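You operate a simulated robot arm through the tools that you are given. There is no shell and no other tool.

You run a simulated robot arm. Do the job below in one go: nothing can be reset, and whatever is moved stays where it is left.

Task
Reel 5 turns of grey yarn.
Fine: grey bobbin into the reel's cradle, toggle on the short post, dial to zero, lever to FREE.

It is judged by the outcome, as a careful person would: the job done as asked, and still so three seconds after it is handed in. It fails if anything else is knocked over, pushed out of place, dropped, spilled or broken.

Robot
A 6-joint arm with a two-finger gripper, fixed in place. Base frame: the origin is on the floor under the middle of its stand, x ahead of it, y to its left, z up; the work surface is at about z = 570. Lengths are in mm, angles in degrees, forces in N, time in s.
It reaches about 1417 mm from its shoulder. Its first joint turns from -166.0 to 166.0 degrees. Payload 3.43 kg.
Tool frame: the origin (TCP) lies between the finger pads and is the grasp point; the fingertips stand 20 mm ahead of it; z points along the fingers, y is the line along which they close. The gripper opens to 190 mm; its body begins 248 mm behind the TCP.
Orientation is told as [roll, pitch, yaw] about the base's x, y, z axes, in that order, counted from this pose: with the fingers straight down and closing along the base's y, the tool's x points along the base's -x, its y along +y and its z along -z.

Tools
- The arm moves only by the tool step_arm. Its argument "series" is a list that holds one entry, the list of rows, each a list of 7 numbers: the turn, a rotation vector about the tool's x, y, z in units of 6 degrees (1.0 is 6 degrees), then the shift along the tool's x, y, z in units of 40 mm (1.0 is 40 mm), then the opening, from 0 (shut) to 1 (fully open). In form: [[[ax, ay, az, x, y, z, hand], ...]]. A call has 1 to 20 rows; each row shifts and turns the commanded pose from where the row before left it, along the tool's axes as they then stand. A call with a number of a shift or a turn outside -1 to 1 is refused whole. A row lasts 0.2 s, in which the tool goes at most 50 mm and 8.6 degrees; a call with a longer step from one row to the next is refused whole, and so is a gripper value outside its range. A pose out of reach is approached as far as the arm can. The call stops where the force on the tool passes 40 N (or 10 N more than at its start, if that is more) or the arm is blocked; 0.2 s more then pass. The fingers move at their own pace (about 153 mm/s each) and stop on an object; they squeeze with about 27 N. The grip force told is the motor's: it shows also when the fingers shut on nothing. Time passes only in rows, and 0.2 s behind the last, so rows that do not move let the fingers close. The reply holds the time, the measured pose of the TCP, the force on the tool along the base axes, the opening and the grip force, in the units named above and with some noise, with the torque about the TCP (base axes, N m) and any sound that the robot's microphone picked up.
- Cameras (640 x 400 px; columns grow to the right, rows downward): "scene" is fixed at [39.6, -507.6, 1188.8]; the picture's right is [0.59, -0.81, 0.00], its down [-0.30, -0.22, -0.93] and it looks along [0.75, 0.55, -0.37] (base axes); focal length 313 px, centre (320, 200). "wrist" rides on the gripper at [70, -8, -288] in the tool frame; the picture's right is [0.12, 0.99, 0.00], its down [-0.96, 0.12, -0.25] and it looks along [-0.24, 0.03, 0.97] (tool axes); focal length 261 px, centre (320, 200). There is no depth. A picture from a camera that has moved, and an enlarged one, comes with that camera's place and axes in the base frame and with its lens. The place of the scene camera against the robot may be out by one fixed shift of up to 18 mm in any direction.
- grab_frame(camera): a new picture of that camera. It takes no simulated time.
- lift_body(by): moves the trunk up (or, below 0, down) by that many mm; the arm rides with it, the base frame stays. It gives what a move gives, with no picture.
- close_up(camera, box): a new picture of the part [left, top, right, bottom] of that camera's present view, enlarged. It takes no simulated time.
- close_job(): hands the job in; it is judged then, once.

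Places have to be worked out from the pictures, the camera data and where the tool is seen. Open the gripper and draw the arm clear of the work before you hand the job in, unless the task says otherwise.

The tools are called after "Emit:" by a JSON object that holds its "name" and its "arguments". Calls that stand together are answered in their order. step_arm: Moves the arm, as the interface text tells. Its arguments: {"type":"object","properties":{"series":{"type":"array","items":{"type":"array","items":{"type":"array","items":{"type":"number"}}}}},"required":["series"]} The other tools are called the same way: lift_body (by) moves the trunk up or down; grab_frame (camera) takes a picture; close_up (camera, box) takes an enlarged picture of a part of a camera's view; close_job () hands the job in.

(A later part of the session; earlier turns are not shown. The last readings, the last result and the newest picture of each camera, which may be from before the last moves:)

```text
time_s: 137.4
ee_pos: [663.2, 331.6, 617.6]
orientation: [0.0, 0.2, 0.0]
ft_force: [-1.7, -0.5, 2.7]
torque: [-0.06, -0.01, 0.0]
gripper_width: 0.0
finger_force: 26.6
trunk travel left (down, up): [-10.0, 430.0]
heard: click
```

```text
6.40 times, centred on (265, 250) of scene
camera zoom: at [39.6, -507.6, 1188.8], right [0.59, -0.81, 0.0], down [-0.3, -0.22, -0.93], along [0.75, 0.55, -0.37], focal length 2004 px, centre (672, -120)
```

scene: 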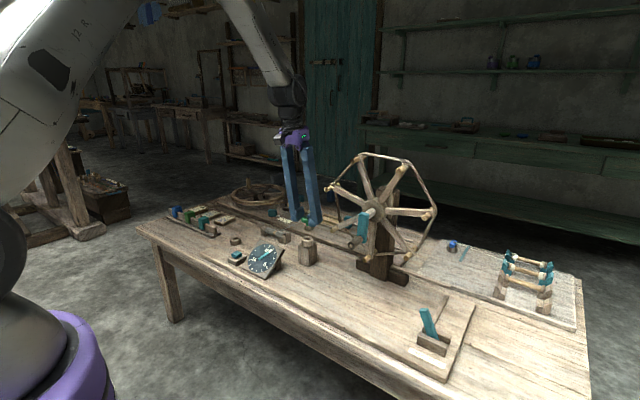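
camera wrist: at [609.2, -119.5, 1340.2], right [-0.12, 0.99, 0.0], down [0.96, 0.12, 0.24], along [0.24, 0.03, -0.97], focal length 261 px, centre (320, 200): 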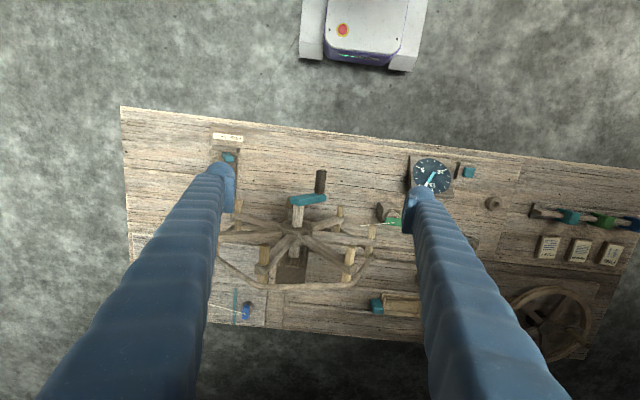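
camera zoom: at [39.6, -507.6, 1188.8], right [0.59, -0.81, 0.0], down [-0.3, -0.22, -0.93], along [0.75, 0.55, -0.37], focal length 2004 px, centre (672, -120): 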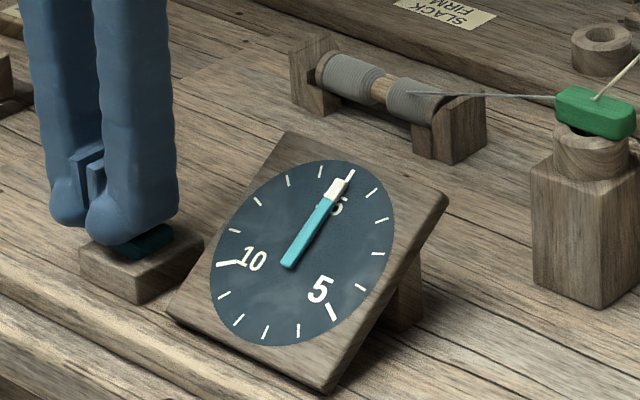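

The dial is at zero again. I release the button, rise, and go back round to the crank, first taking a reference picture of the reel's exact position.

Emit:
{"name": "step_arm", "arguments": {"series": [[[0, 0, 0, 0, 0, -0.5, 0], [0, 0, 0, 0, 0, -1, 0], [0, 0, 0, 0, 0, -1, 0], [0, 0, 0, 0, 0, -1, 0], [0, 0, 0, 0.8, 0, -0.9, 0.2], [0, 0, 0, 0.8, 0, -0.9, 0.4], [0, 0, 0, 0.8, 0, -0.9, 0.4], [0, 0, 0, 0.1, -1, -0.6, 0.4], [0, 0, 0, 0, -1, -0.5, 0.4], [0, 0, 0, 0, -1, -0.5, 0.4], [0, 0, 0, 0, -1, -0.2, 0.4], [0, 0, 0, 0, -1, 0, 0.4], [0, 0, 0, 0, -1, 0, 0.4], [0, 0, 0, 0, -1, 0, 0.4], [0, 0, 0, 0, -1, 0, 0.4], [0, 0, 0, 0, -1, 0, 0.4], [0, 0, 0, 0, -1, 0, 0.4], [0, 0, 0, 0, -0.8, 0, 0.4]]]}}

Emit:
{"name": "close_up", "arguments": {"camera": "scene", "box": [310, 140, 450, 280]}}

Emit:
{"name": "close_up", "arguments": {"camera": "scene", "box": [235, 230, 295, 280]}}

Emit:
{"name": "close_up", "arguments": {"camera": "wrist", "box": [240, 160, 400, 320]}}

```text
time_s: 141.2
ee_pos: [563.6, -99.3, 939.6]
orientation: [0.0, 0.1, 0.0]
ft_force: [-0.9, -0.2, 0.2]
torque: [-0.04, 0.0, 0.02]
gripper_width: 76.0
finger_force: 0.1
trunk travel left (down, up): [-10.0, 430.0]
```

```text
2.86 times, centred on (380, 210) of scene
camera zoom: at [39.6, -507.6, 1188.8], right [0.59, -0.81, 0.0], down [-0.3, -0.22, -0.93], along [0.75, 0.55, -0.37], focal length 895 px, centre (149, 171)
```

zoom: 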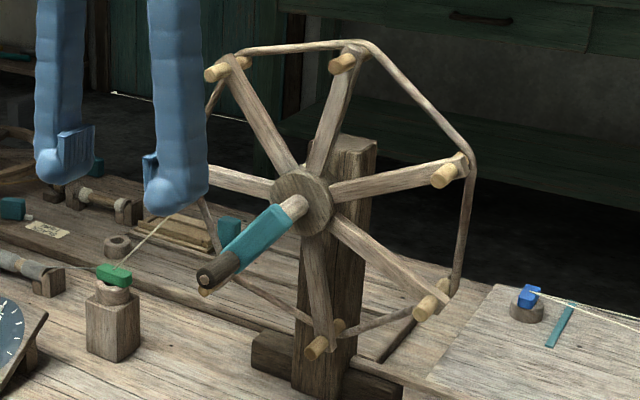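

```text
8.00 times, centred on (265, 255) of scene
camera zoom: at [39.6, -507.6, 1188.8], right [0.59, -0.81, 0.0], down [-0.3, -0.22, -0.93], along [0.75, 0.55, -0.37], focal length 2506 px, centre (760, -240)
```

zoom: 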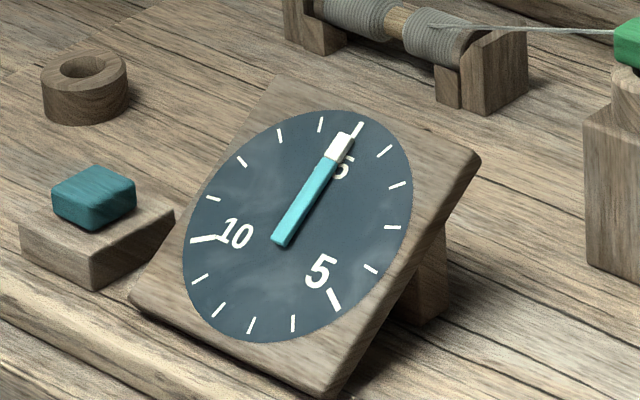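

```text
2.50 times, centred on (320, 240) of wrist
camera zoom: at [492.1, -107.4, 1226.5], right [-0.12, 0.99, 0.0], down [0.96, 0.11, 0.25], along [0.24, 0.03, -0.97], focal length 652 px, centre (320, 100)
```

zoom: 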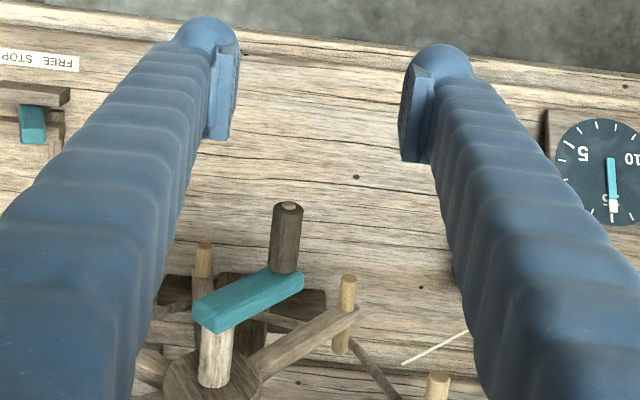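

The dial is exactly at zero and the yarn is led over the post to the reel; the handle is now at about (y -106, z 785), i.e. 41° past the bottom. I come over it from above with open fingers.

Emit:
{"name": "step_arm", "arguments": {"series": [[[0, 0, 0, -0.88, -0.04, 0, 0.4], [0, 0, 0, -0.88, -0.04, 0, 0.4], [0, 0, 0, -0.88, -0.04, 0, 0.4], [0, 0, 0, -0.86, -0.05, 0, 0.4], [0, 0, 0, 0, 0, 0.8, 0.4], [0, 0, 0, 0, 0, 0.8, 0.4], [0, 0, 0, 0, 0, 0.8, 0.4]]]}}

Emit:
{"name": "close_up", "arguments": {"camera": "wrist", "box": [240, 140, 400, 280]}}

Emit:
{"name": "close_up", "arguments": {"camera": "scene", "box": [310, 170, 400, 260]}}

```text
time_s: 142.8
ee_pos: [703.8, -105.9, 840.4]
orientation: [-0.1, 0.1, -0.1]
ft_force: [0.3, 0.2, 0.3]
torque: [0.01, 0.0, -0.01]
gripper_width: 76.2
finger_force: 0.0
trunk travel left (down, up): [-10.0, 430.0]
```

```text
2.86 times, centred on (320, 210) of wrist
camera zoom: at [633.2, -114.6, 1128.2], right [-0.12, 0.99, 0.0], down [0.96, 0.11, 0.24], along [0.24, 0.03, -0.97], focal length 745 px, centre (320, 171)
```

zoom: 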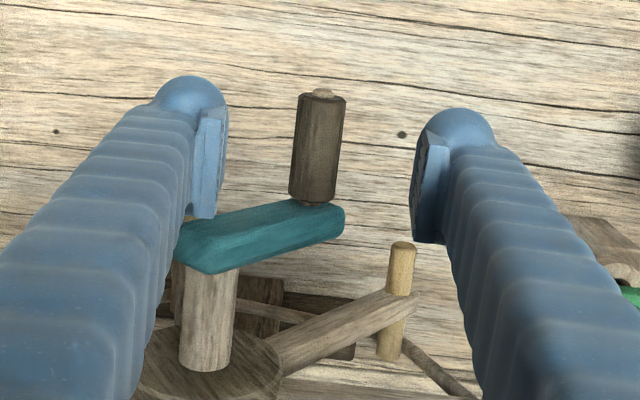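

```text
4.44 times, centred on (355, 215) of scene
camera zoom: at [39.6, -507.6, 1188.8], right [0.59, -0.81, 0.0], down [-0.3, -0.22, -0.93], along [0.75, 0.55, -0.37], focal length 1392 px, centre (164, 133)
```

zoom: 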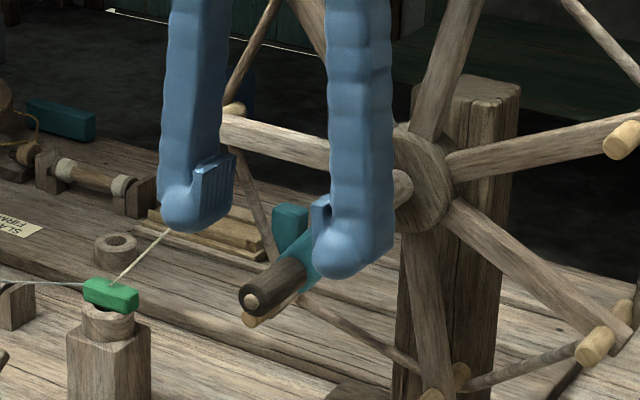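

The handle is centred between the fingers. I lower to it, close firmly, and start turning along the circle (centre y -145.3, z 830.5, radius 60), with a re-grip every 48°.

Emit:
{"name": "step_arm", "arguments": {"series": [[[0, 0, 0, 0, 0, 0.7, 0.4], [0, 0, 0, 0, 0, 0.7, 0.3], [0, 0, 0, 0, 0, 0, 0.14]]]}}

Emit:
{"name": "close_up", "arguments": {"camera": "wrist", "box": [240, 140, 400, 280]}}

Emit:
{"name": "close_up", "arguments": {"camera": "scene", "box": [325, 185, 385, 245]}}

```text
time_s: 143.6
ee_pos: [704.4, -107.9, 785.3]
orientation: [0.0, 0.1, -0.1]
ft_force: [-0.1, -0.8, -0.2]
torque: [0.02, 0.01, 0.0]
gripper_width: 26.7
finger_force: 0.0
trunk travel left (down, up): [-10.0, 430.0]
```

```text
2.86 times, centred on (320, 210) of wrist
camera zoom: at [633.1, -114.9, 1073.0], right [-0.12, 0.99, 0.0], down [0.96, 0.11, 0.24], along [0.24, 0.03, -0.97], focal length 745 px, centre (320, 171)
```

zoom: 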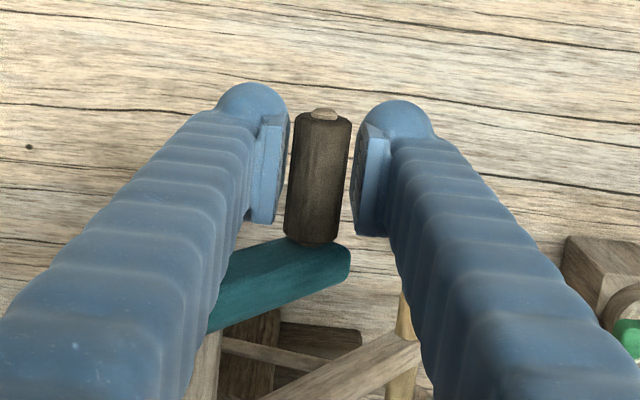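

```text
6.67 times, centred on (355, 215) of scene
camera zoom: at [39.6, -507.6, 1188.8], right [0.59, -0.81, 0.0], down [-0.3, -0.22, -0.93], along [0.75, 0.55, -0.37], focal length 2088 px, centre (87, 100)
```

zoom: 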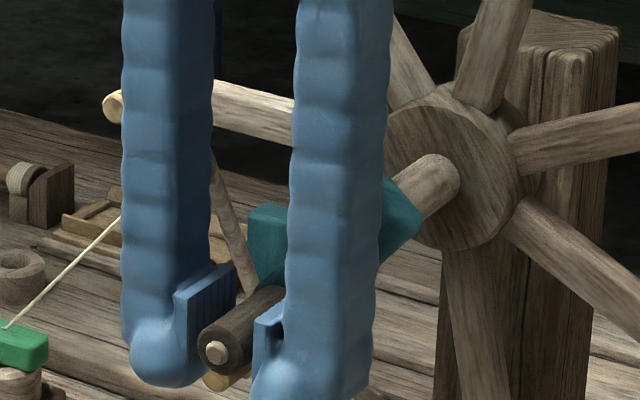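

Everything is lined up. First turn, first part.

Emit:
{"name": "step_arm", "arguments": {"series": [[[0, 0, 0, 0, 0, 0, 0], [0, 0, 0, 0, 0, 0, 0], [0, 0, 0, 0.009, 0.2218, -0.2218, 0], [0, 0, 0, 0.007, 0.1708, -0.263, 0], [0, 0, 0, 0.0045, 0.1124, -0.2928, 0], [0, 0, 0, 0, 0, 0, 0.13], [0, 0, 0, 0, 0, 0, 0], [0, 0, 0, 0.002, 0.0491, -0.3097, 0], [0, 0, 0, -0.001, -0.0164, -0.3132, 0], [0, 0, 0, -0.003, -0.0812, -0.3029, 0], [0, 0, 0, 0, 0, 0, 0.13], [0, 0, 0, 0, 0, 0, 0], [0, 0, 0, -0.006, -0.1424, -0.2794, 0], [0, 0, 0, -0.008, -0.1974, -0.2437, 0], [0, 0, 0, -0.01, -0.2437, -0.1974, 0], [0, 0, 0, 0, 0, 0, 0.13], [0, 0, 0, 0, 0, 0, 0], [0, 0, 0, -0.011, -0.2794, -0.1424, 0], [0, 0, 0, -0.012, -0.3029, -0.0812, 0], [0, 0, 0, -0.0125, -0.3132, -0.0164, 0]]]}}

Emit:
{"name": "close_up", "arguments": {"camera": "scene", "box": [310, 140, 450, 280]}}

Emit:
{"name": "close_up", "arguments": {"camera": "wrist", "box": [240, 140, 400, 280]}}

```text
time_s: 147.8
ee_pos: [704.2, -148.8, 892.4]
orientation: [0.1, 0.3, 0.0]
ft_force: [-10.4, 0.2, -7.0]
torque: [-0.01, -0.79, 0.0]
gripper_width: 16.8
finger_force: 45.4
trunk travel left (down, up): [-10.0, 430.0]
```

```text
2.86 times, centred on (380, 210) of scene
camera zoom: at [39.6, -507.6, 1188.8], right [0.59, -0.81, 0.0], down [-0.3, -0.22, -0.93], along [0.75, 0.55, -0.37], focal length 895 px, centre (149, 171)
```

zoom: 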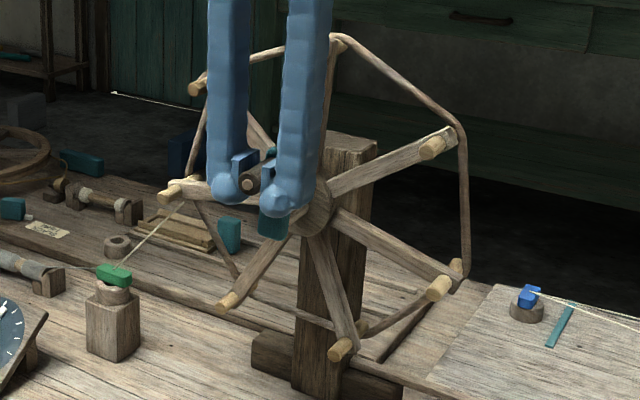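

```text
2.86 times, centred on (320, 210) of wrist
camera zoom: at [633.9, -157.1, 1180.1], right [-0.12, 0.99, 0.0], down [0.96, 0.11, 0.24], along [0.24, 0.03, -0.97], focal length 745 px, centre (320, 171)
```

zoom: 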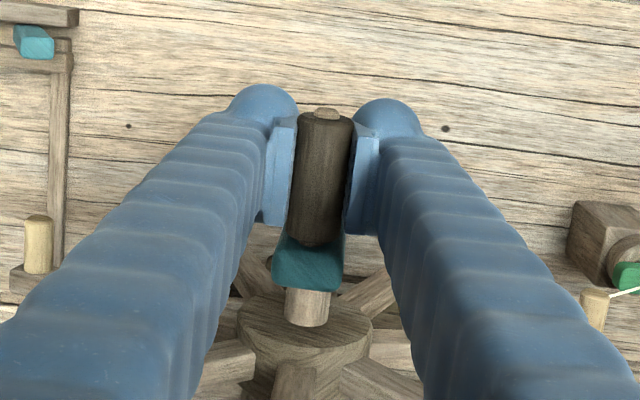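

Smooth with no stops; the crank is at the top. Second part of the turn, down the -y side.

Emit:
{"name": "step_arm", "arguments": {"series": [[[0, 0, 0, 0, 0, 0, 0.13], [0, 0, 0, 0, 0, 0, 0], [0, 0, 0, -0.012, -0.3097, 0.0491, 0], [0, 0, 0, -0.012, -0.2928, 0.1124, 0], [0, 0, 0, -0.011, -0.263, 0.1708, 0], [0, 0, 0, 0, 0, 0, 0.13], [0, 0, 0, 0, 0, 0, 0], [0, 0, 0, -0.009, -0.2218, 0.2218, 0], [0, 0, 0, -0.007, -0.1708, 0.263, 0], [0, 0, 0, -0.0045, -0.1124, 0.2928, 0], [0, 0, 0, 0, 0, 0, 0.13], [0, 0, 0, 0, 0, 0, 0], [0, 0, 0, -0.002, -0.0491, 0.3097, 0], [0, 0, 0, 0.001, 0.0164, 0.3132, 0], [0, 0, 0, 0.003, 0.0812, 0.3029, 0], [0, 0, 0, 0, 0, 0, 0.13], [0, 0, 0, 0, 0, 0, 0], [0, 0, 0, 0.006, 0.1424, 0.2794, 0], [0, 0, 0, 0.008, 0.1974, 0.2437, 0], [0, 0, 0, 0.01, 0.2437, 0.1974, 0]]]}}

Emit:
{"name": "close_up", "arguments": {"camera": "scene", "box": [310, 140, 450, 280]}}

Emit:
{"name": "close_up", "arguments": {"camera": "wrist", "box": [240, 140, 400, 280]}}

```text
time_s: 152.0
ee_pos: [707.8, -176.8, 786.1]
orientation: [0.0, -0.1, 0.0]
ft_force: [-7.2, 7.4, 13.4]
torque: [-0.06, -0.08, 0.1]
gripper_width: 17.0
finger_force: 45.5
trunk travel left (down, up): [-10.0, 430.0]
stopped in row 20: the force on the tool passed its limit at 41 N (the readings are from after the stop); the commanded pose is now the measured one
```

```text
2.86 times, centred on (380, 210) of scene
camera zoom: at [39.6, -507.6, 1188.8], right [0.59, -0.81, 0.0], down [-0.3, -0.22, -0.93], along [0.75, 0.55, -0.37], focal length 895 px, centre (149, 171)
```

zoom: 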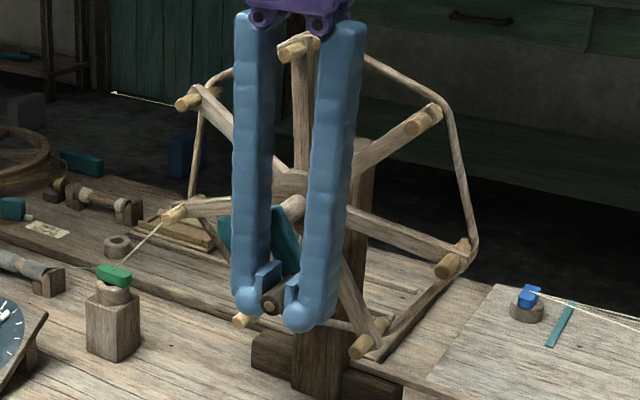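

```text
2.86 times, centred on (320, 210) of wrist
camera zoom: at [635.2, -184.6, 1073.6], right [-0.12, 0.99, 0.0], down [0.96, 0.12, 0.25], along [0.25, 0.03, -0.97], focal length 745 px, centre (320, 171)
```

zoom: 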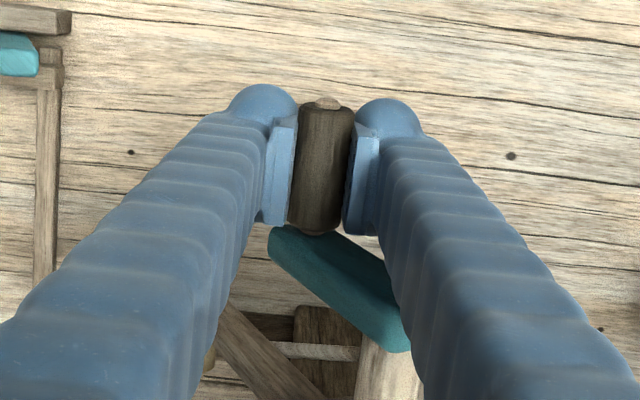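

Only the very last step hit the limit. I re-grip with a small correction and carry on through the bottom into the second turn.

Emit:
{"name": "step_arm", "arguments": {"series": [[[0, 0, 0, 0.05, -0.03, 0.1, 0.13], [0, 0, 0, 0, 0, 0, 0], [0, 0, 0, 0.011, 0.2794, 0.1424, 0], [0, 0, 0, 0.012, 0.3029, 0.0812, 0], [0, 0, 0, 0.0125, 0.3132, 0.0164, 0], [0, 0, 0, 0, 0, 0, 0.13], [0, 0, 0, 0, 0, 0, 0], [0, 0, 0, 0.012, 0.3097, -0.0491, 0], [0, 0, 0, 0.012, 0.2928, -0.1124, 0], [0, 0, 0, 0.011, 0.263, -0.1708, 0], [0, 0, 0, 0, 0, 0, 0.13], [0, 0, 0, 0, 0, 0, 0.13]]]}}

Emit:
{"name": "close_up", "arguments": {"camera": "scene", "box": [310, 140, 450, 280]}}

Emit:
{"name": "close_up", "arguments": {"camera": "scene", "box": [235, 230, 295, 280]}}

Emit:
{"name": "close_up", "arguments": {"camera": "wrist", "box": [240, 140, 400, 280]}}

```text
time_s: 154.6
ee_pos: [703.9, -107.8, 784.5]
orientation: [0.0, -0.1, -0.1]
ft_force: [-0.2, 0.5, -1.1]
torque: [0.01, 0.01, -0.01]
gripper_width: 24.3
finger_force: 0.0
trunk travel left (down, up): [-10.0, 430.0]
```

```text
2.86 times, centred on (380, 210) of scene
camera zoom: at [39.6, -507.6, 1188.8], right [0.59, -0.81, 0.0], down [-0.3, -0.22, -0.93], along [0.75, 0.55, -0.37], focal length 895 px, centre (149, 171)
```

zoom: 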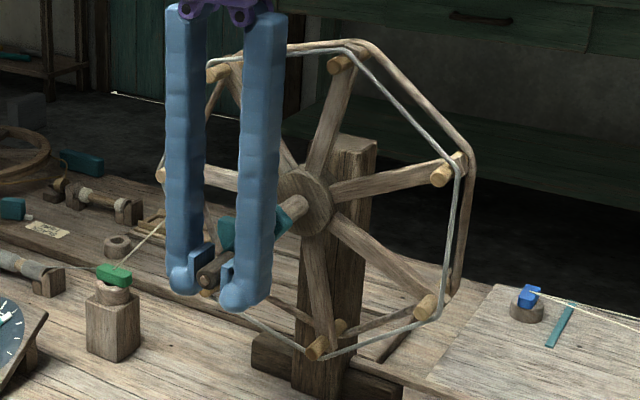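

```text
8.00 times, centred on (265, 255) of scene
camera zoom: at [39.6, -507.6, 1188.8], right [0.59, -0.81, 0.0], down [-0.3, -0.22, -0.93], along [0.75, 0.55, -0.37], focal length 2506 px, centre (760, -240)
```

zoom: 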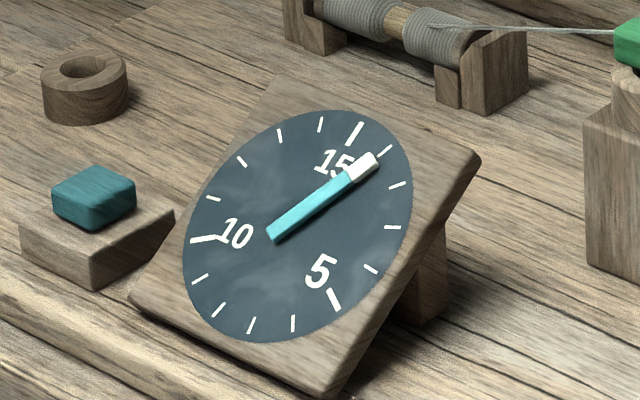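

```text
2.86 times, centred on (320, 210) of wrist
camera zoom: at [632.6, -116.1, 1072.2], right [-0.12, 0.99, 0.0], down [0.96, 0.11, 0.25], along [0.25, 0.03, -0.97], focal length 745 px, centre (320, 171)
```

zoom: 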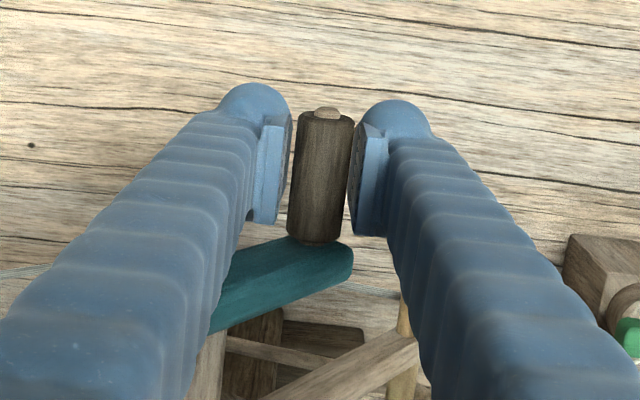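

Now grey yarn is visible around the reel's pegs after this turn and the dial reads 1: the setup is right. Four more turns; second turn, first part.

Emit:
{"name": "step_arm", "arguments": {"series": [[[0, 0, 0, 0, 0, 0, 0], [0, 0, 0, 0, 0, 0, 0], [0, 0, 0, 0.009, 0.2218, -0.2218, 0], [0, 0, 0, 0.007, 0.1708, -0.263, 0], [0, 0, 0, 0.0045, 0.1124, -0.2928, 0], [0, 0, 0, 0, 0, 0, 0.13], [0, 0, 0, 0, 0, 0, 0], [0, 0, 0, 0.002, 0.0491, -0.3097, 0], [0, 0, 0, -0.001, -0.0164, -0.3132, 0], [0, 0, 0, -0.003, -0.0812, -0.3029, 0], [0, 0, 0, 0, 0, 0, 0.13], [0, 0, 0, 0, 0, 0, 0], [0, 0, 0, -0.006, -0.1424, -0.2794, 0], [0, 0, 0, -0.008, -0.1974, -0.2437, 0], [0, 0, 0, -0.01, -0.2437, -0.1974, 0], [0, 0, 0, 0, 0, 0, 0.13], [0, 0, 0, 0, 0, 0, 0], [0, 0, 0, -0.011, -0.2794, -0.1424, 0], [0, 0, 0, -0.012, -0.3029, -0.0812, 0], [0, 0, 0, -0.0125, -0.3132, -0.0164, 0]]]}}

```text
time_s: 158.8
ee_pos: [702.3, -147.7, 890.7]
orientation: [0.0, 0.1, -0.1]
ft_force: [-7.7, 0.3, -8.7]
torque: [0.0, -0.77, 0.98]
gripper_width: 16.9
finger_force: 44.6
trunk travel left (down, up): [-10.0, 430.0]
```

At the top again. Now down the -y side, stopping a bit earlier with the fingers loosened.

Emit:
{"name": "step_arm", "arguments": {"series": [[[0, 0, 0, 0, 0, 0, 0.13], [0, 0, 0, 0, 0, 0, 0], [0, 0, 0, -0.012, -0.3097, 0.0491, 0], [0, 0, 0, -0.012, -0.2928, 0.1124, 0], [0, 0, 0, -0.011, -0.263, 0.1708, 0], [0, 0, 0, 0, 0, 0, 0.13], [0, 0, 0, 0, 0, 0, 0], [0, 0, 0, -0.009, -0.2218, 0.2218, 0], [0, 0, 0, -0.007, -0.1708, 0.263, 0], [0, 0, 0, -0.0045, -0.1124, 0.2928, 0], [0, 0, 0, 0, 0, 0, 0.13], [0, 0, 0, 0, 0, 0, 0], [0, 0, 0, -0.002, -0.0491, 0.3097, 0], [0, 0, 0, 0.001, 0.0164, 0.3132, 0], [0, 0, 0, 0.003, 0.0812, 0.3029, 0], [0, 0, 0, 0, 0, 0, 0.13], [0, 0, 0, 0, 0, 0, 0], [0, 0, 0, 0.006, 0.1424, 0.2794, 0], [0, 0, 0, 0.008, 0.1974, 0.2437, 0], [0, 0, 0, 0, 0, 0, 0.13]]]}}

Emit:
{"name": "close_up", "arguments": {"camera": "wrist", "box": [240, 140, 400, 280]}}

Emit:
{"name": "close_up", "arguments": {"camera": "scene", "box": [335, 195, 395, 255]}}

```text
time_s: 163.0
ee_pos: [705.2, -188.4, 787.6]
orientation: [0.0, 0.0, 0.0]
ft_force: [-0.5, 0.2, -0.5]
torque: [0.02, 0.04, -0.02]
gripper_width: 25.0
finger_force: 0.0
trunk travel left (down, up): [-10.0, 430.0]
```

```text
2.86 times, centred on (320, 210) of wrist
camera zoom: at [634.1, -197.1, 1074.9], right [-0.12, 0.99, 0.0], down [0.96, 0.11, 0.25], along [0.25, 0.03, -0.97], focal length 745 px, centre (320, 171)
```

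zoom: 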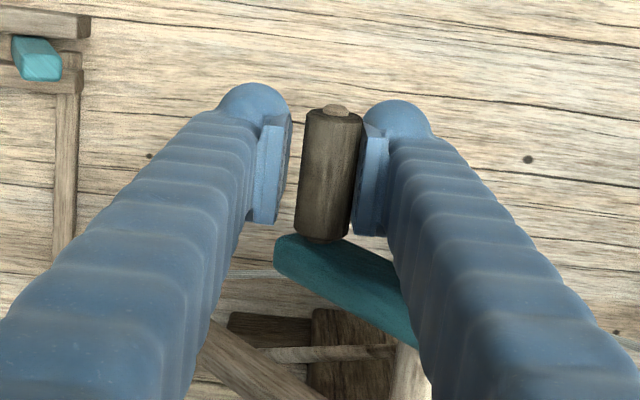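

```text
6.67 times, centred on (365, 225) of scene
camera zoom: at [39.6, -507.6, 1188.8], right [0.59, -0.81, 0.0], down [-0.3, -0.22, -0.93], along [0.75, 0.55, -0.37], focal length 2088 px, centre (20, 33)
```

zoom: 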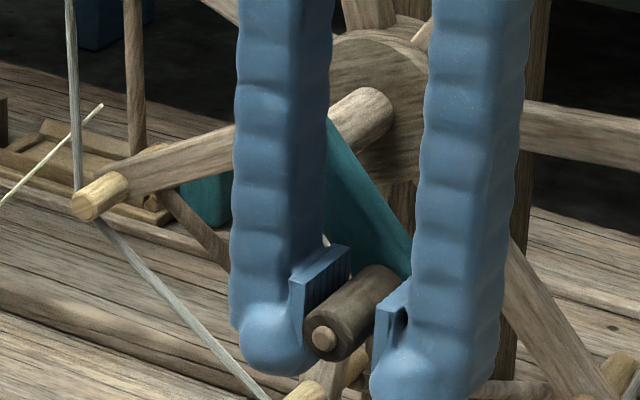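

No stop this time; the handle sits 3.5 mm toward +y in the loosened fingers, so I tighten the model slightly (centre y -144, radius 58.7) and continue through the bottom into the third turn.

Emit:
{"name": "step_arm", "arguments": {"series": [[[0, 0, 0, 0, 0.0625, -0.05, 0.13], [0, 0, 0, 0, 0, 0, 0], [0, 0, 0, 0.0095, 0.2384, 0.1931, 0], [0, 0, 0, 0.011, 0.2733, 0.1393, 0], [0, 0, 0, 0.012, 0.2963, 0.0794, 0], [0, 0, 0, 0, 0, 0, 0.13], [0, 0, 0, 0, 0, 0, 0], [0, 0, 0, 0.012, 0.3064, 0.016, 0], [0, 0, 0, 0.012, 0.303, -0.048, 0], [0, 0, 0, 0.0115, 0.2864, -0.1099, 0], [0, 0, 0, 0, 0, 0, 0.13], [0, 0, 0, 0, 0, 0, 0], [0, 0, 0, 0.0103, 0.2573, -0.1671, 0], [0, 0, 0, 0.0087, 0.2169, -0.2169, 0], [0, 0, 0, 0.0067, 0.1671, -0.2573, 0], [0, 0, 0, 0, 0, 0, 0.13], [0, 0, 0, 0, 0, 0, 0], [0, 0, 0, 0.0044, 0.1099, -0.2864, 0], [0, 0, 0, 0.002, 0.048, -0.303, 0], [0, 0, 0, 0, 0, 0, 0.13]]]}}

Emit:
{"name": "close_up", "arguments": {"camera": "wrist", "box": [240, 140, 400, 280]}}

Emit:
{"name": "close_up", "arguments": {"camera": "scene", "box": [235, 230, 295, 280]}}

Emit:
{"name": "close_up", "arguments": {"camera": "scene", "box": [310, 140, 450, 280]}}

```text
time_s: 167.2
ee_pos: [703.2, -86.3, 828.5]
orientation: [0.0, -0.1, -0.1]
ft_force: [1.1, 0.6, 0.5]
torque: [0.0, -0.04, 0.02]
gripper_width: 24.6
finger_force: 0.1
trunk travel left (down, up): [-10.0, 430.0]
```

```text
2.86 times, centred on (320, 210) of wrist
camera zoom: at [631.3, -94.3, 1116.1], right [-0.12, 0.99, 0.0], down [0.96, 0.11, 0.25], along [0.25, 0.03, -0.97], focal length 745 px, centre (320, 171)
```

zoom: 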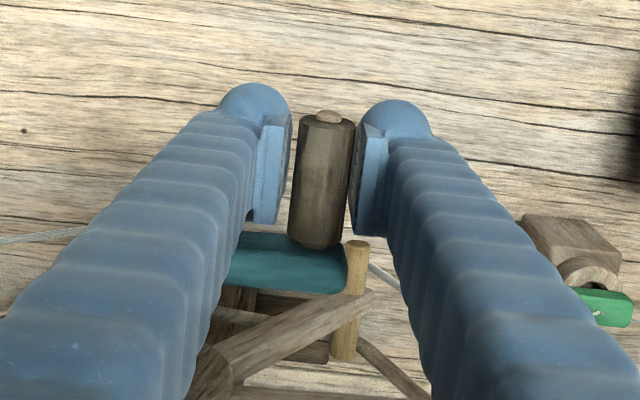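

```text
8.00 times, centred on (265, 255) of scene
camera zoom: at [39.6, -507.6, 1188.8], right [0.59, -0.81, 0.0], down [-0.3, -0.22, -0.93], along [0.75, 0.55, -0.37], focal length 2506 px, centre (760, -240)
```

zoom: 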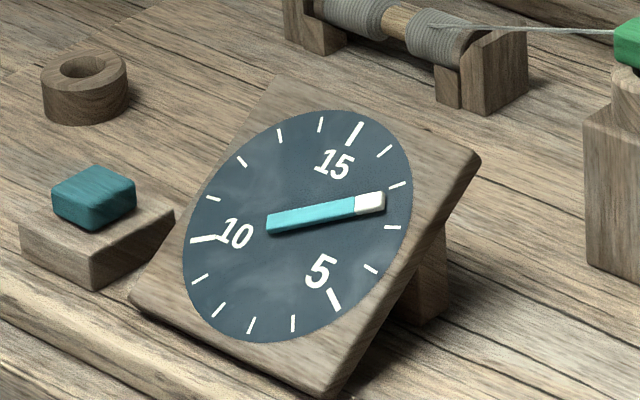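

```text
2.86 times, centred on (380, 210) of scene
camera zoom: at [39.6, -507.6, 1188.8], right [0.59, -0.81, 0.0], down [-0.3, -0.22, -0.93], along [0.75, 0.55, -0.37], focal length 895 px, centre (149, 171)
```

zoom: 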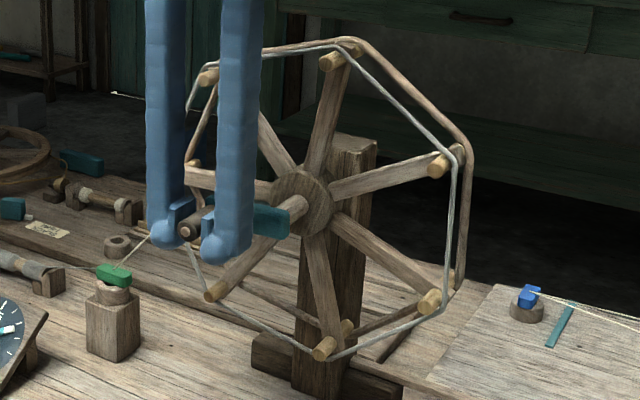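

The dial is a little past 2, in step with the crank (2 turns + 48°). I carry on in the same rhythm: twelve 12° steps per call with re-grips.

Emit:
{"name": "step_arm", "arguments": {"series": [[[0, 0, 0, 0, 0, 0, 0], [0, 0, 0, -0.001, -0.016, -0.3064, 0], [0, 0, 0, -0.003, -0.0794, -0.2963, 0], [0, 0, 0, -0.0056, -0.1393, -0.2733, 0], [0, 0, 0, 0, 0, 0, 0.13], [0, 0, 0, 0, 0, 0, 0], [0, 0, 0, -0.0077, -0.1931, -0.2384, 0], [0, 0, 0, -0.0095, -0.2384, -0.1931, 0], [0, 0, 0, -0.011, -0.2733, -0.1393, 0], [0, 0, 0, 0, 0, 0, 0.13], [0, 0, 0, 0, 0, 0, 0], [0, 0, 0, -0.012, -0.2963, -0.0794, 0], [0, 0, 0, -0.012, -0.3064, -0.016, 0], [0, 0, 0, -0.012, -0.303, 0.048, 0], [0, 0, 0, 0, 0, 0, 0.13], [0, 0, 0, 0, 0, 0, 0], [0, 0, 0, -0.0115, -0.2864, 0.1099, 0], [0, 0, 0, -0.0103, -0.2573, 0.1671, 0], [0, 0, 0, -0.0087, -0.2169, 0.2169, 0], [0, 0, 0, 0, 0, 0, 0.13]]]}}

Emit:
{"name": "close_up", "arguments": {"camera": "wrist", "box": [240, 140, 400, 280]}}

```text
time_s: 171.4
ee_pos: [707.0, -189.7, 868.7]
orientation: [-0.1, 0.0, -0.1]
ft_force: [0.7, -0.2, -1.1]
torque: [0.03, -0.03, -0.01]
gripper_width: 24.9
finger_force: 0.3
trunk travel left (down, up): [-10.0, 430.0]
```

```text
2.86 times, centred on (320, 210) of wrist
camera zoom: at [634.5, -198.5, 1155.9], right [-0.12, 0.99, 0.0], down [0.96, 0.11, 0.25], along [0.25, 0.03, -0.97], focal length 745 px, centre (320, 171)
```

zoom: 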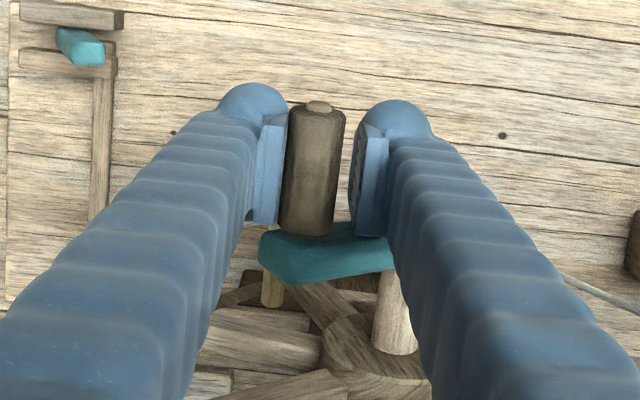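

The handle's x stays constant after all, so I drop the x-slope, shift back 3.5 mm in x, and continue down the -y side.

Emit:
{"name": "step_arm", "arguments": {"series": [[[0, 0, 0, 0.085, -0.03, 0, 0.13], [0, 0, 0, 0, 0, 0, 0], [0, 0, 0, 0, -0.1671, 0.2573, 0], [0, 0, 0, 0, -0.1099, 0.2864, 0], [0, 0, 0, 0, -0.048, 0.303, 0], [0, 0, 0, 0, 0, 0, 0.13], [0, 0, 0, 0, 0, 0, 0], [0, 0, 0, 0, 0.016, 0.3064, 0], [0, 0, 0, 0, 0.0794, 0.2963, 0], [0, 0, 0, 0, 0.1393, 0.2733, 0], [0, 0, 0, 0, 0, 0, 0.13], [0, 0, 0, 0, 0, 0, 0], [0, 0, 0, 0, 0.1931, 0.2384, 0], [0, 0, 0, 0, 0.2384, 0.1931, 0], [0, 0, 0, 0, 0.2733, 0.1393, 0], [0, 0, 0, 0, 0, 0, 0.13], [0, 0, 0, 0, 0, 0, 0], [0, 0, 0, 0, 0.2963, 0.0794, 0], [0, 0, 0, 0, 0.3064, 0.016, 0], [0, 0, 0, 0, 0, 0, 0.13]]]}}

Emit:
{"name": "close_up", "arguments": {"camera": "wrist", "box": [240, 140, 400, 280]}}

Emit:
{"name": "close_up", "arguments": {"camera": "scene", "box": [335, 195, 395, 255]}}

Emit:
{"name": "close_up", "arguments": {"camera": "scene", "box": [235, 230, 295, 280]}}

```text
time_s: 175.6
ee_pos: [704.6, -142.2, 775.4]
orientation: [-0.1, 0.0, 0.0]
ft_force: [0.6, 0.1, 0.2]
torque: [-0.02, -0.04, -0.01]
gripper_width: 24.6
finger_force: 0.1
trunk travel left (down, up): [-10.0, 430.0]
```

```text
2.86 times, centred on (320, 210) of wrist
camera zoom: at [631.9, -151.2, 1062.0], right [-0.12, 0.99, 0.0], down [0.96, 0.11, 0.25], along [0.25, 0.03, -0.97], focal length 745 px, centre (320, 171)
```

zoom: 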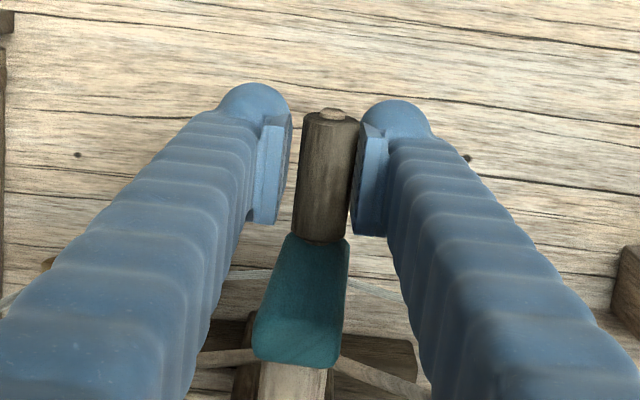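

```text
6.67 times, centred on (365, 225) of scene
camera zoom: at [39.6, -507.6, 1188.8], right [0.59, -0.81, 0.0], down [-0.3, -0.22, -0.93], along [0.75, 0.55, -0.37], focal length 2088 px, centre (20, 33)
```

zoom: 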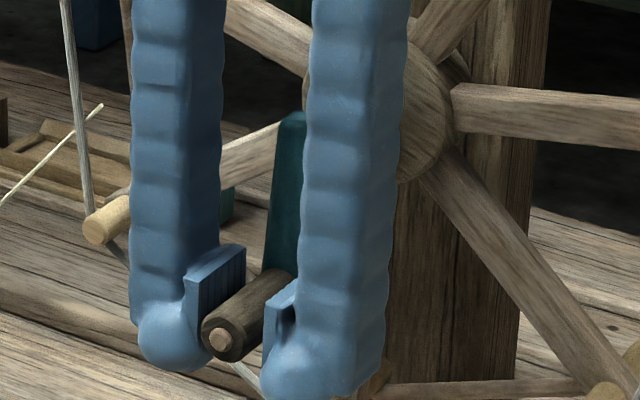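

```text
8.00 times, centred on (265, 255) of scene
camera zoom: at [39.6, -507.6, 1188.8], right [0.59, -0.81, 0.0], down [-0.3, -0.22, -0.93], along [0.75, 0.55, -0.37], focal length 2506 px, centre (760, -240)
```

zoom: 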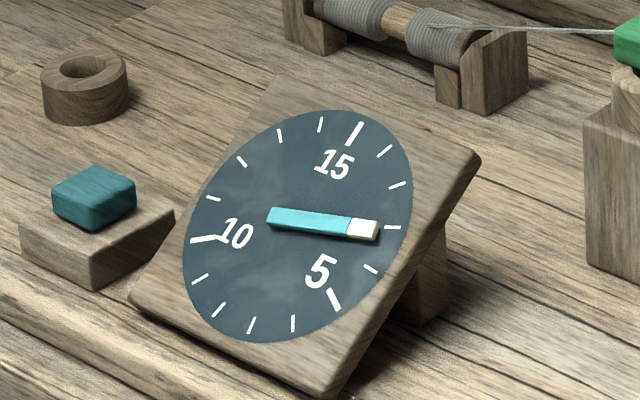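

Bottom of the third turn, dial close to 3. Continuing.

Emit:
{"name": "step_arm", "arguments": {"series": [[[0, 0, 0, 0, 0.02, 0, 0], [0, 0, 0, 0, 0.303, -0.048, 0], [0, 0, 0, 0, 0.2864, -0.1099, 0], [0, 0, 0, 0, 0.2573, -0.1671, 0], [0, 0, 0, 0, 0, 0, 0.13], [0, 0, 0, 0, 0, 0, 0], [0, 0, 0, 0, 0.2169, -0.2169, 0], [0, 0, 0, 0, 0.1671, -0.2573, 0], [0, 0, 0, 0, 0.1099, -0.2864, 0], [0, 0, 0, 0, 0, 0, 0.13], [0, 0, 0, 0, 0, 0, 0], [0, 0, 0, 0, 0.048, -0.303, 0], [0, 0, 0, 0, -0.016, -0.3064, 0], [0, 0, 0, 0, -0.0794, -0.2963, 0], [0, 0, 0, 0, 0, 0, 0.13], [0, 0, 0, 0, 0, 0, 0], [0, 0, 0, 0, -0.1393, -0.2733, 0], [0, 0, 0, 0, -0.1931, -0.2384, 0], [0, 0, 0, 0, -0.2384, -0.1931, 0], [0, 0, 0, 0, 0, 0, 0.13]]]}}

Emit:
{"name": "close_up", "arguments": {"camera": "wrist", "box": [240, 140, 400, 280]}}

Emit:
{"name": "close_up", "arguments": {"camera": "scene", "box": [310, 140, 450, 280]}}

```text
time_s: 179.8
ee_pos: [701.7, -112.0, 881.1]
orientation: [0.0, -0.1, -0.1]
ft_force: [0.2, -0.2, -0.6]
torque: [0.08, -0.04, -0.02]
gripper_width: 24.8
finger_force: 0.0
trunk travel left (down, up): [-10.0, 430.0]
```

```text
2.86 times, centred on (320, 210) of wrist
camera zoom: at [631.1, -120.8, 1168.7], right [-0.12, 0.99, 0.0], down [0.96, 0.12, 0.25], along [0.25, 0.03, -0.97], focal length 745 px, centre (320, 171)
```

zoom: 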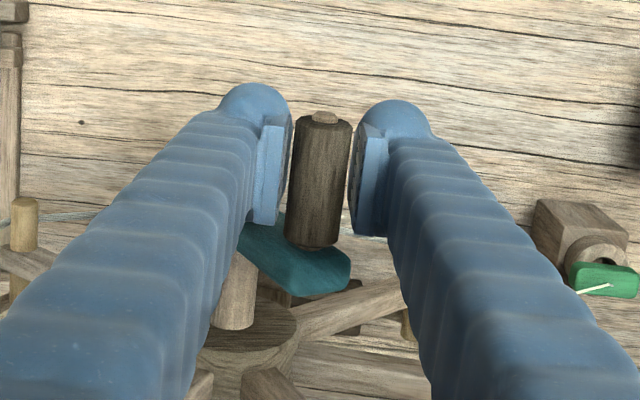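

```text
2.86 times, centred on (380, 210) of scene
camera zoom: at [39.6, -507.6, 1188.8], right [0.59, -0.81, 0.0], down [-0.3, -0.22, -0.93], along [0.75, 0.55, -0.37], focal length 895 px, centre (149, 171)
```

zoom: 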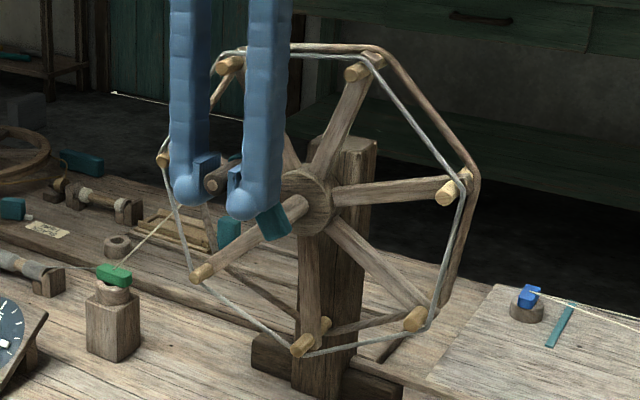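

Smooth. The dial is past 3; next twelve steps over the top and down the -y side.

Emit:
{"name": "step_arm", "arguments": {"series": [[[0, 0, 0, 0, 0, 0, 0], [0, 0, 0, 0, -0.2733, -0.1393, 0], [0, 0, 0, 0, -0.2963, -0.0794, 0], [0, 0, 0, 0, -0.3064, -0.016, 0], [0, 0, 0, 0, 0, 0, 0.13], [0, 0, 0, 0, 0, 0, 0], [0, 0, 0, 0, -0.303, 0.048, 0], [0, 0, 0, 0, -0.2864, 0.1099, 0], [0, 0, 0, 0, -0.2573, 0.1671, 0], [0, 0, 0, 0, 0, 0, 0.13], [0, 0, 0, 0, 0, 0, 0], [0, 0, 0, 0, -0.2169, 0.2169, 0], [0, 0, 0, 0, -0.1671, 0.2573, 0], [0, 0, 0, 0, -0.1099, 0.2864, 0], [0, 0, 0, 0, 0, 0, 0.13], [0, 0, 0, 0, 0, 0, 0], [0, 0, 0, 0, -0.048, 0.303, 0], [0, 0, 0, 0, 0.016, 0.3064, 0], [0, 0, 0, 0, 0.0794, 0.2963, 0], [0, 0, 0, 0, 0, 0, 0.13]]]}}

Emit:
{"name": "close_up", "arguments": {"camera": "wrist", "box": [240, 140, 400, 280]}}

Emit:
{"name": "close_up", "arguments": {"camera": "scene", "box": [310, 140, 450, 280]}}

```text
time_s: 184.0
ee_pos: [702.5, -198.0, 811.8]
orientation: [0.0, 0.0, -0.1]
ft_force: [-0.6, 0.8, 0.6]
torque: [-0.05, 0.06, 0.02]
gripper_width: 24.9
finger_force: 0.4
trunk travel left (down, up): [-10.0, 430.0]
```

```text
2.86 times, centred on (320, 210) of wrist
camera zoom: at [630.6, -206.5, 1098.5], right [-0.12, 0.99, 0.0], down [0.96, 0.11, 0.25], along [0.25, 0.03, -0.97], focal length 745 px, centre (320, 171)
```

zoom: 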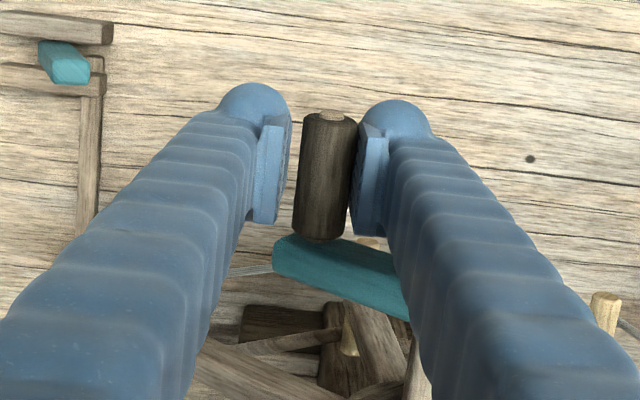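

```text
2.86 times, centred on (380, 210) of scene
camera zoom: at [39.6, -507.6, 1188.8], right [0.59, -0.81, 0.0], down [-0.3, -0.22, -0.93], along [0.75, 0.55, -0.37], focal length 895 px, centre (149, 171)
```

zoom: 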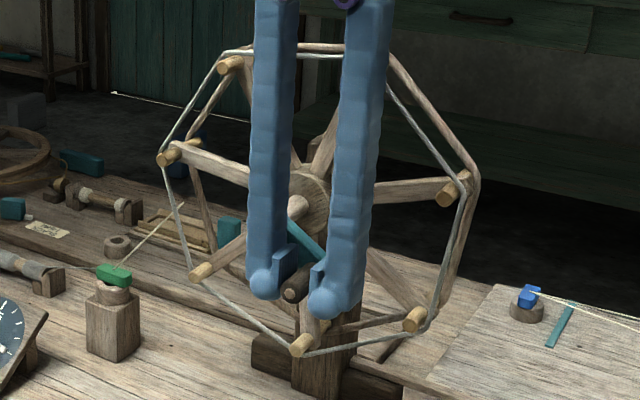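

Continuing through the bottom, finishing the fourth turn.

Emit:
{"name": "step_arm", "arguments": {"series": [[[0, 0, 0, 0, 0.05, 0, 0.13], [0, 0, 0, 0, 0, 0, 0], [0, 0, 0, 0, 0.1393, 0.2733, 0], [0, 0, 0, 0, 0.1931, 0.2384, 0], [0, 0, 0, 0, 0.2384, 0.1931, 0], [0, 0, 0, 0, 0, 0, 0.13], [0, 0, 0, 0, 0, 0, 0], [0, 0, 0, 0, 0.2733, 0.1393, 0], [0, 0, 0, 0, 0.2963, 0.0794, 0], [0, 0, 0, 0, 0.3064, 0.016, 0], [0, 0, 0, 0, 0, 0, 0.13], [0, 0, 0, 0, 0, 0, 0], [0, 0, 0, 0, 0.303, -0.048, 0], [0, 0, 0, 0, 0.2864, -0.1099, 0], [0, 0, 0, 0, 0.2573, -0.1671, 0], [0, 0, 0, 0, 0, 0, 0.13], [0, 0, 0, 0, 0, 0, 0], [0, 0, 0, 0, 0.2169, -0.2169, 0], [0, 0, 0, 0, 0.1671, -0.2573, 0], [0, 0, 0, 0, 0, 0, 0.13]]]}}

Emit:
{"name": "close_up", "arguments": {"camera": "wrist", "box": [240, 140, 400, 280]}}

Emit:
{"name": "close_up", "arguments": {"camera": "scene", "box": [310, 140, 450, 280]}}

Emit:
{"name": "close_up", "arguments": {"camera": "scene", "box": [235, 230, 295, 280]}}

```text
time_s: 188.2
ee_pos: [703.6, -90.3, 805.4]
orientation: [0.0, 0.0, 0.0]
ft_force: [0.1, 0.8, -0.1]
torque: [0.03, 0.03, 0.01]
gripper_width: 24.4
finger_force: 0.1
trunk travel left (down, up): [-10.0, 430.0]
```

```text
2.86 times, centred on (320, 210) of wrist
camera zoom: at [631.4, -98.5, 1093.3], right [-0.12, 0.99, 0.0], down [0.96, 0.11, 0.25], along [0.25, 0.03, -0.97], focal length 745 px, centre (320, 171)
```

zoom: 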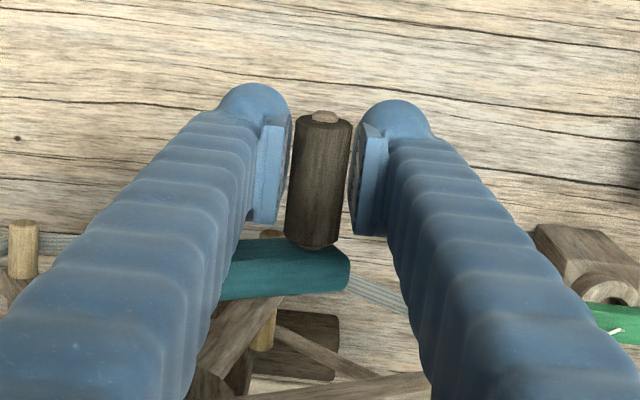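

```text
2.86 times, centred on (380, 210) of scene
camera zoom: at [39.6, -507.6, 1188.8], right [0.59, -0.81, 0.0], down [-0.3, -0.22, -0.93], along [0.75, 0.55, -0.37], focal length 895 px, centre (149, 171)
```

zoom: 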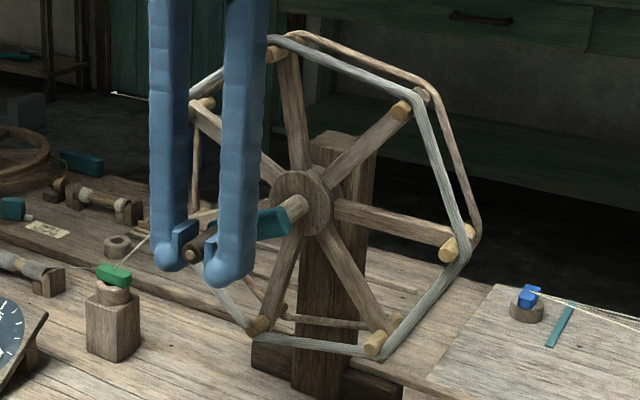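

```text
8.00 times, centred on (265, 255) of scene
camera zoom: at [39.6, -507.6, 1188.8], right [0.59, -0.81, 0.0], down [-0.3, -0.22, -0.93], along [0.75, 0.55, -0.37], focal length 2506 px, centre (760, -240)
```

zoom: 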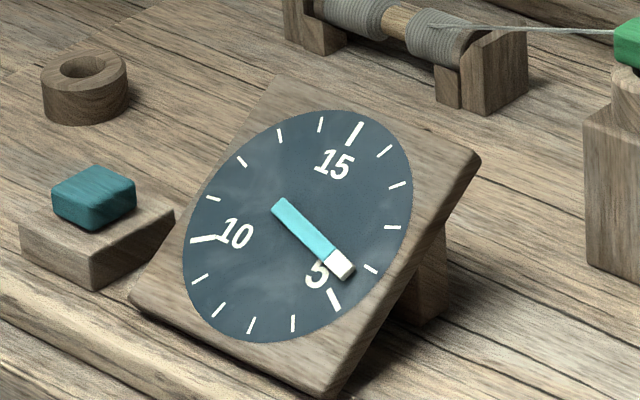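

About 4.07 turns by the crank, dial a bit past 4. One more turn less 24°: next twelve steps.

Emit:
{"name": "step_arm", "arguments": {"series": [[[0, 0, 0, 0, 0, 0, 0], [0, 0, 0, 0, 0.1099, -0.2864, 0], [0, 0, 0, 0, 0.048, -0.303, 0], [0, 0, 0, 0, -0.016, -0.3064, 0], [0, 0, 0, 0, 0, 0, 0.13], [0, 0, 0, 0, 0, 0, 0], [0, 0, 0, 0, -0.0794, -0.2963, 0], [0, 0, 0, 0, -0.1393, -0.2733, 0], [0, 0, 0, 0, -0.1931, -0.2384, 0], [0, 0, 0, 0, 0, 0, 0.13], [0, 0, 0, 0, 0, 0, 0], [0, 0, 0, 0, -0.2384, -0.1931, 0], [0, 0, 0, 0, -0.2733, -0.1393, 0], [0, 0, 0, 0, -0.2963, -0.0794, 0], [0, 0, 0, 0, 0, 0, 0.13], [0, 0, 0, 0, 0, 0, 0], [0, 0, 0, 0, -0.3064, -0.016, 0], [0, 0, 0, 0, -0.303, 0.048, 0], [0, 0, 0, 0, -0.2864, 0.1099, 0], [0, 0, 0, 0, 0, 0, 0.13]]]}}

Emit:
{"name": "close_up", "arguments": {"camera": "wrist", "box": [240, 140, 400, 280]}}

Emit:
{"name": "close_up", "arguments": {"camera": "scene", "box": [235, 230, 295, 280]}}

```text
time_s: 192.4
ee_pos: [703.9, -170.3, 883.6]
orientation: [0.0, -0.1, -0.1]
ft_force: [0.3, -0.2, -0.3]
torque: [0.0, -0.02, 0.0]
gripper_width: 24.9
finger_force: 0.0
trunk travel left (down, up): [-10.0, 430.0]
```

```text
2.86 times, centred on (320, 210) of wrist
camera zoom: at [631.9, -178.3, 1171.7], right [-0.12, 0.99, 0.0], down [0.96, 0.11, 0.25], along [0.25, 0.03, -0.97], focal length 745 px, centre (320, 171)
```

zoom: 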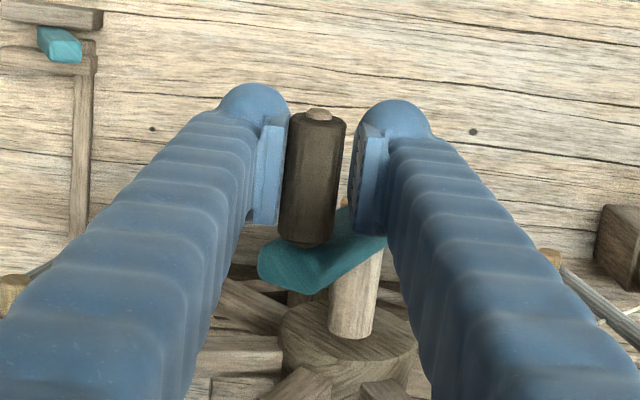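

```text
8.00 times, centred on (265, 255) of scene
camera zoom: at [39.6, -507.6, 1188.8], right [0.59, -0.81, 0.0], down [-0.3, -0.22, -0.93], along [0.75, 0.55, -0.37], focal length 2506 px, centre (760, -240)
```

zoom: 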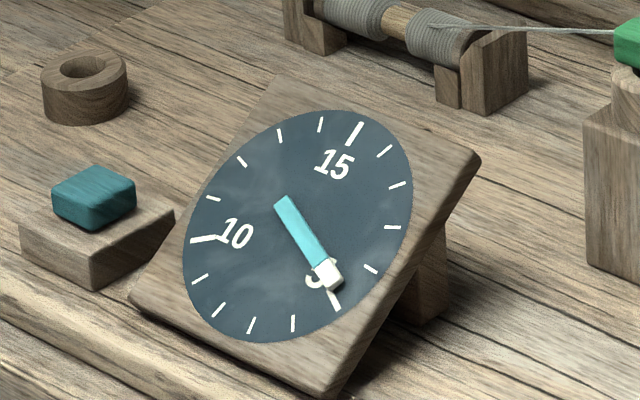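

The dial seems to read higher than the crank angle suggests; I check it with the wrist camera for an independent view before finishing the last turn.

Emit:
{"name": "close_up", "arguments": {"camera": "wrist", "box": [440, 120, 560, 220]}}

Emit:
{"name": "close_up", "arguments": {"camera": "scene", "box": [310, 140, 450, 280]}}

Emit:
{"name": "close_up", "arguments": {"camera": "scene", "box": [240, 238, 285, 275]}}

```text
4.00 times, centred on (500, 170) of wrist
camera zoom: at [631.9, -178.3, 1171.7], right [-0.12, 0.99, 0.0], down [0.96, 0.11, 0.25], along [0.25, 0.03, -0.97], focal length 1043 px, centre (-400, 320)
```

zoom: 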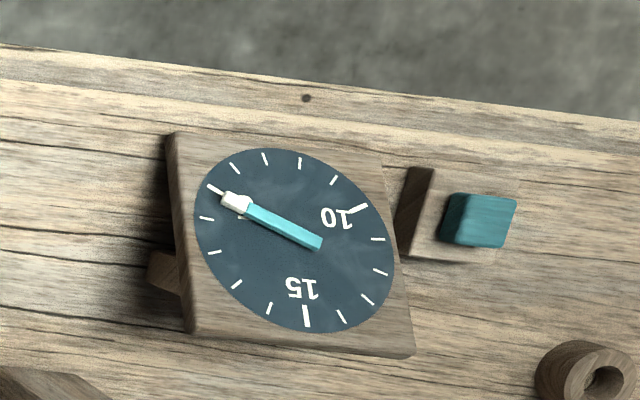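

```text
2.86 times, centred on (380, 210) of scene
camera zoom: at [39.6, -507.6, 1188.8], right [0.59, -0.81, 0.0], down [-0.3, -0.22, -0.93], along [0.75, 0.55, -0.37], focal length 895 px, centre (149, 171)
```

zoom: 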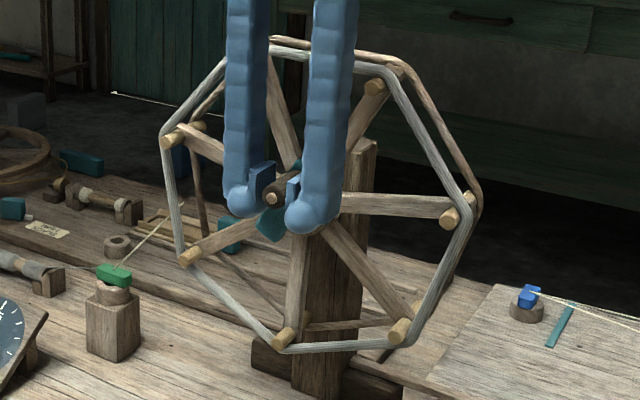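

```text
10.81 times, centred on (262, 256) of scene
camera zoom: at [39.6, -507.6, 1188.8], right [0.59, -0.81, 0.0], down [-0.3, -0.22, -0.93], along [0.75, 0.55, -0.37], focal length 3386 px, centre (942, -411)
```

zoom: 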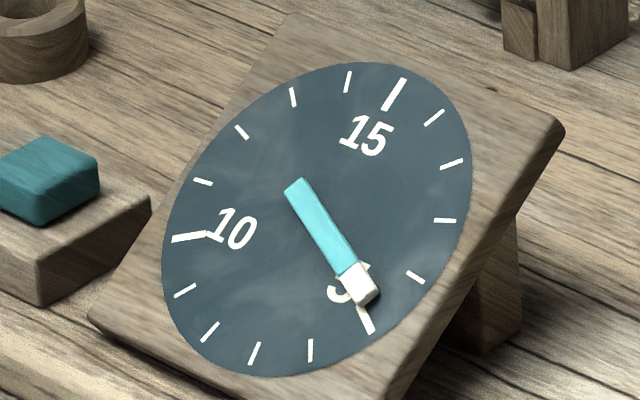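

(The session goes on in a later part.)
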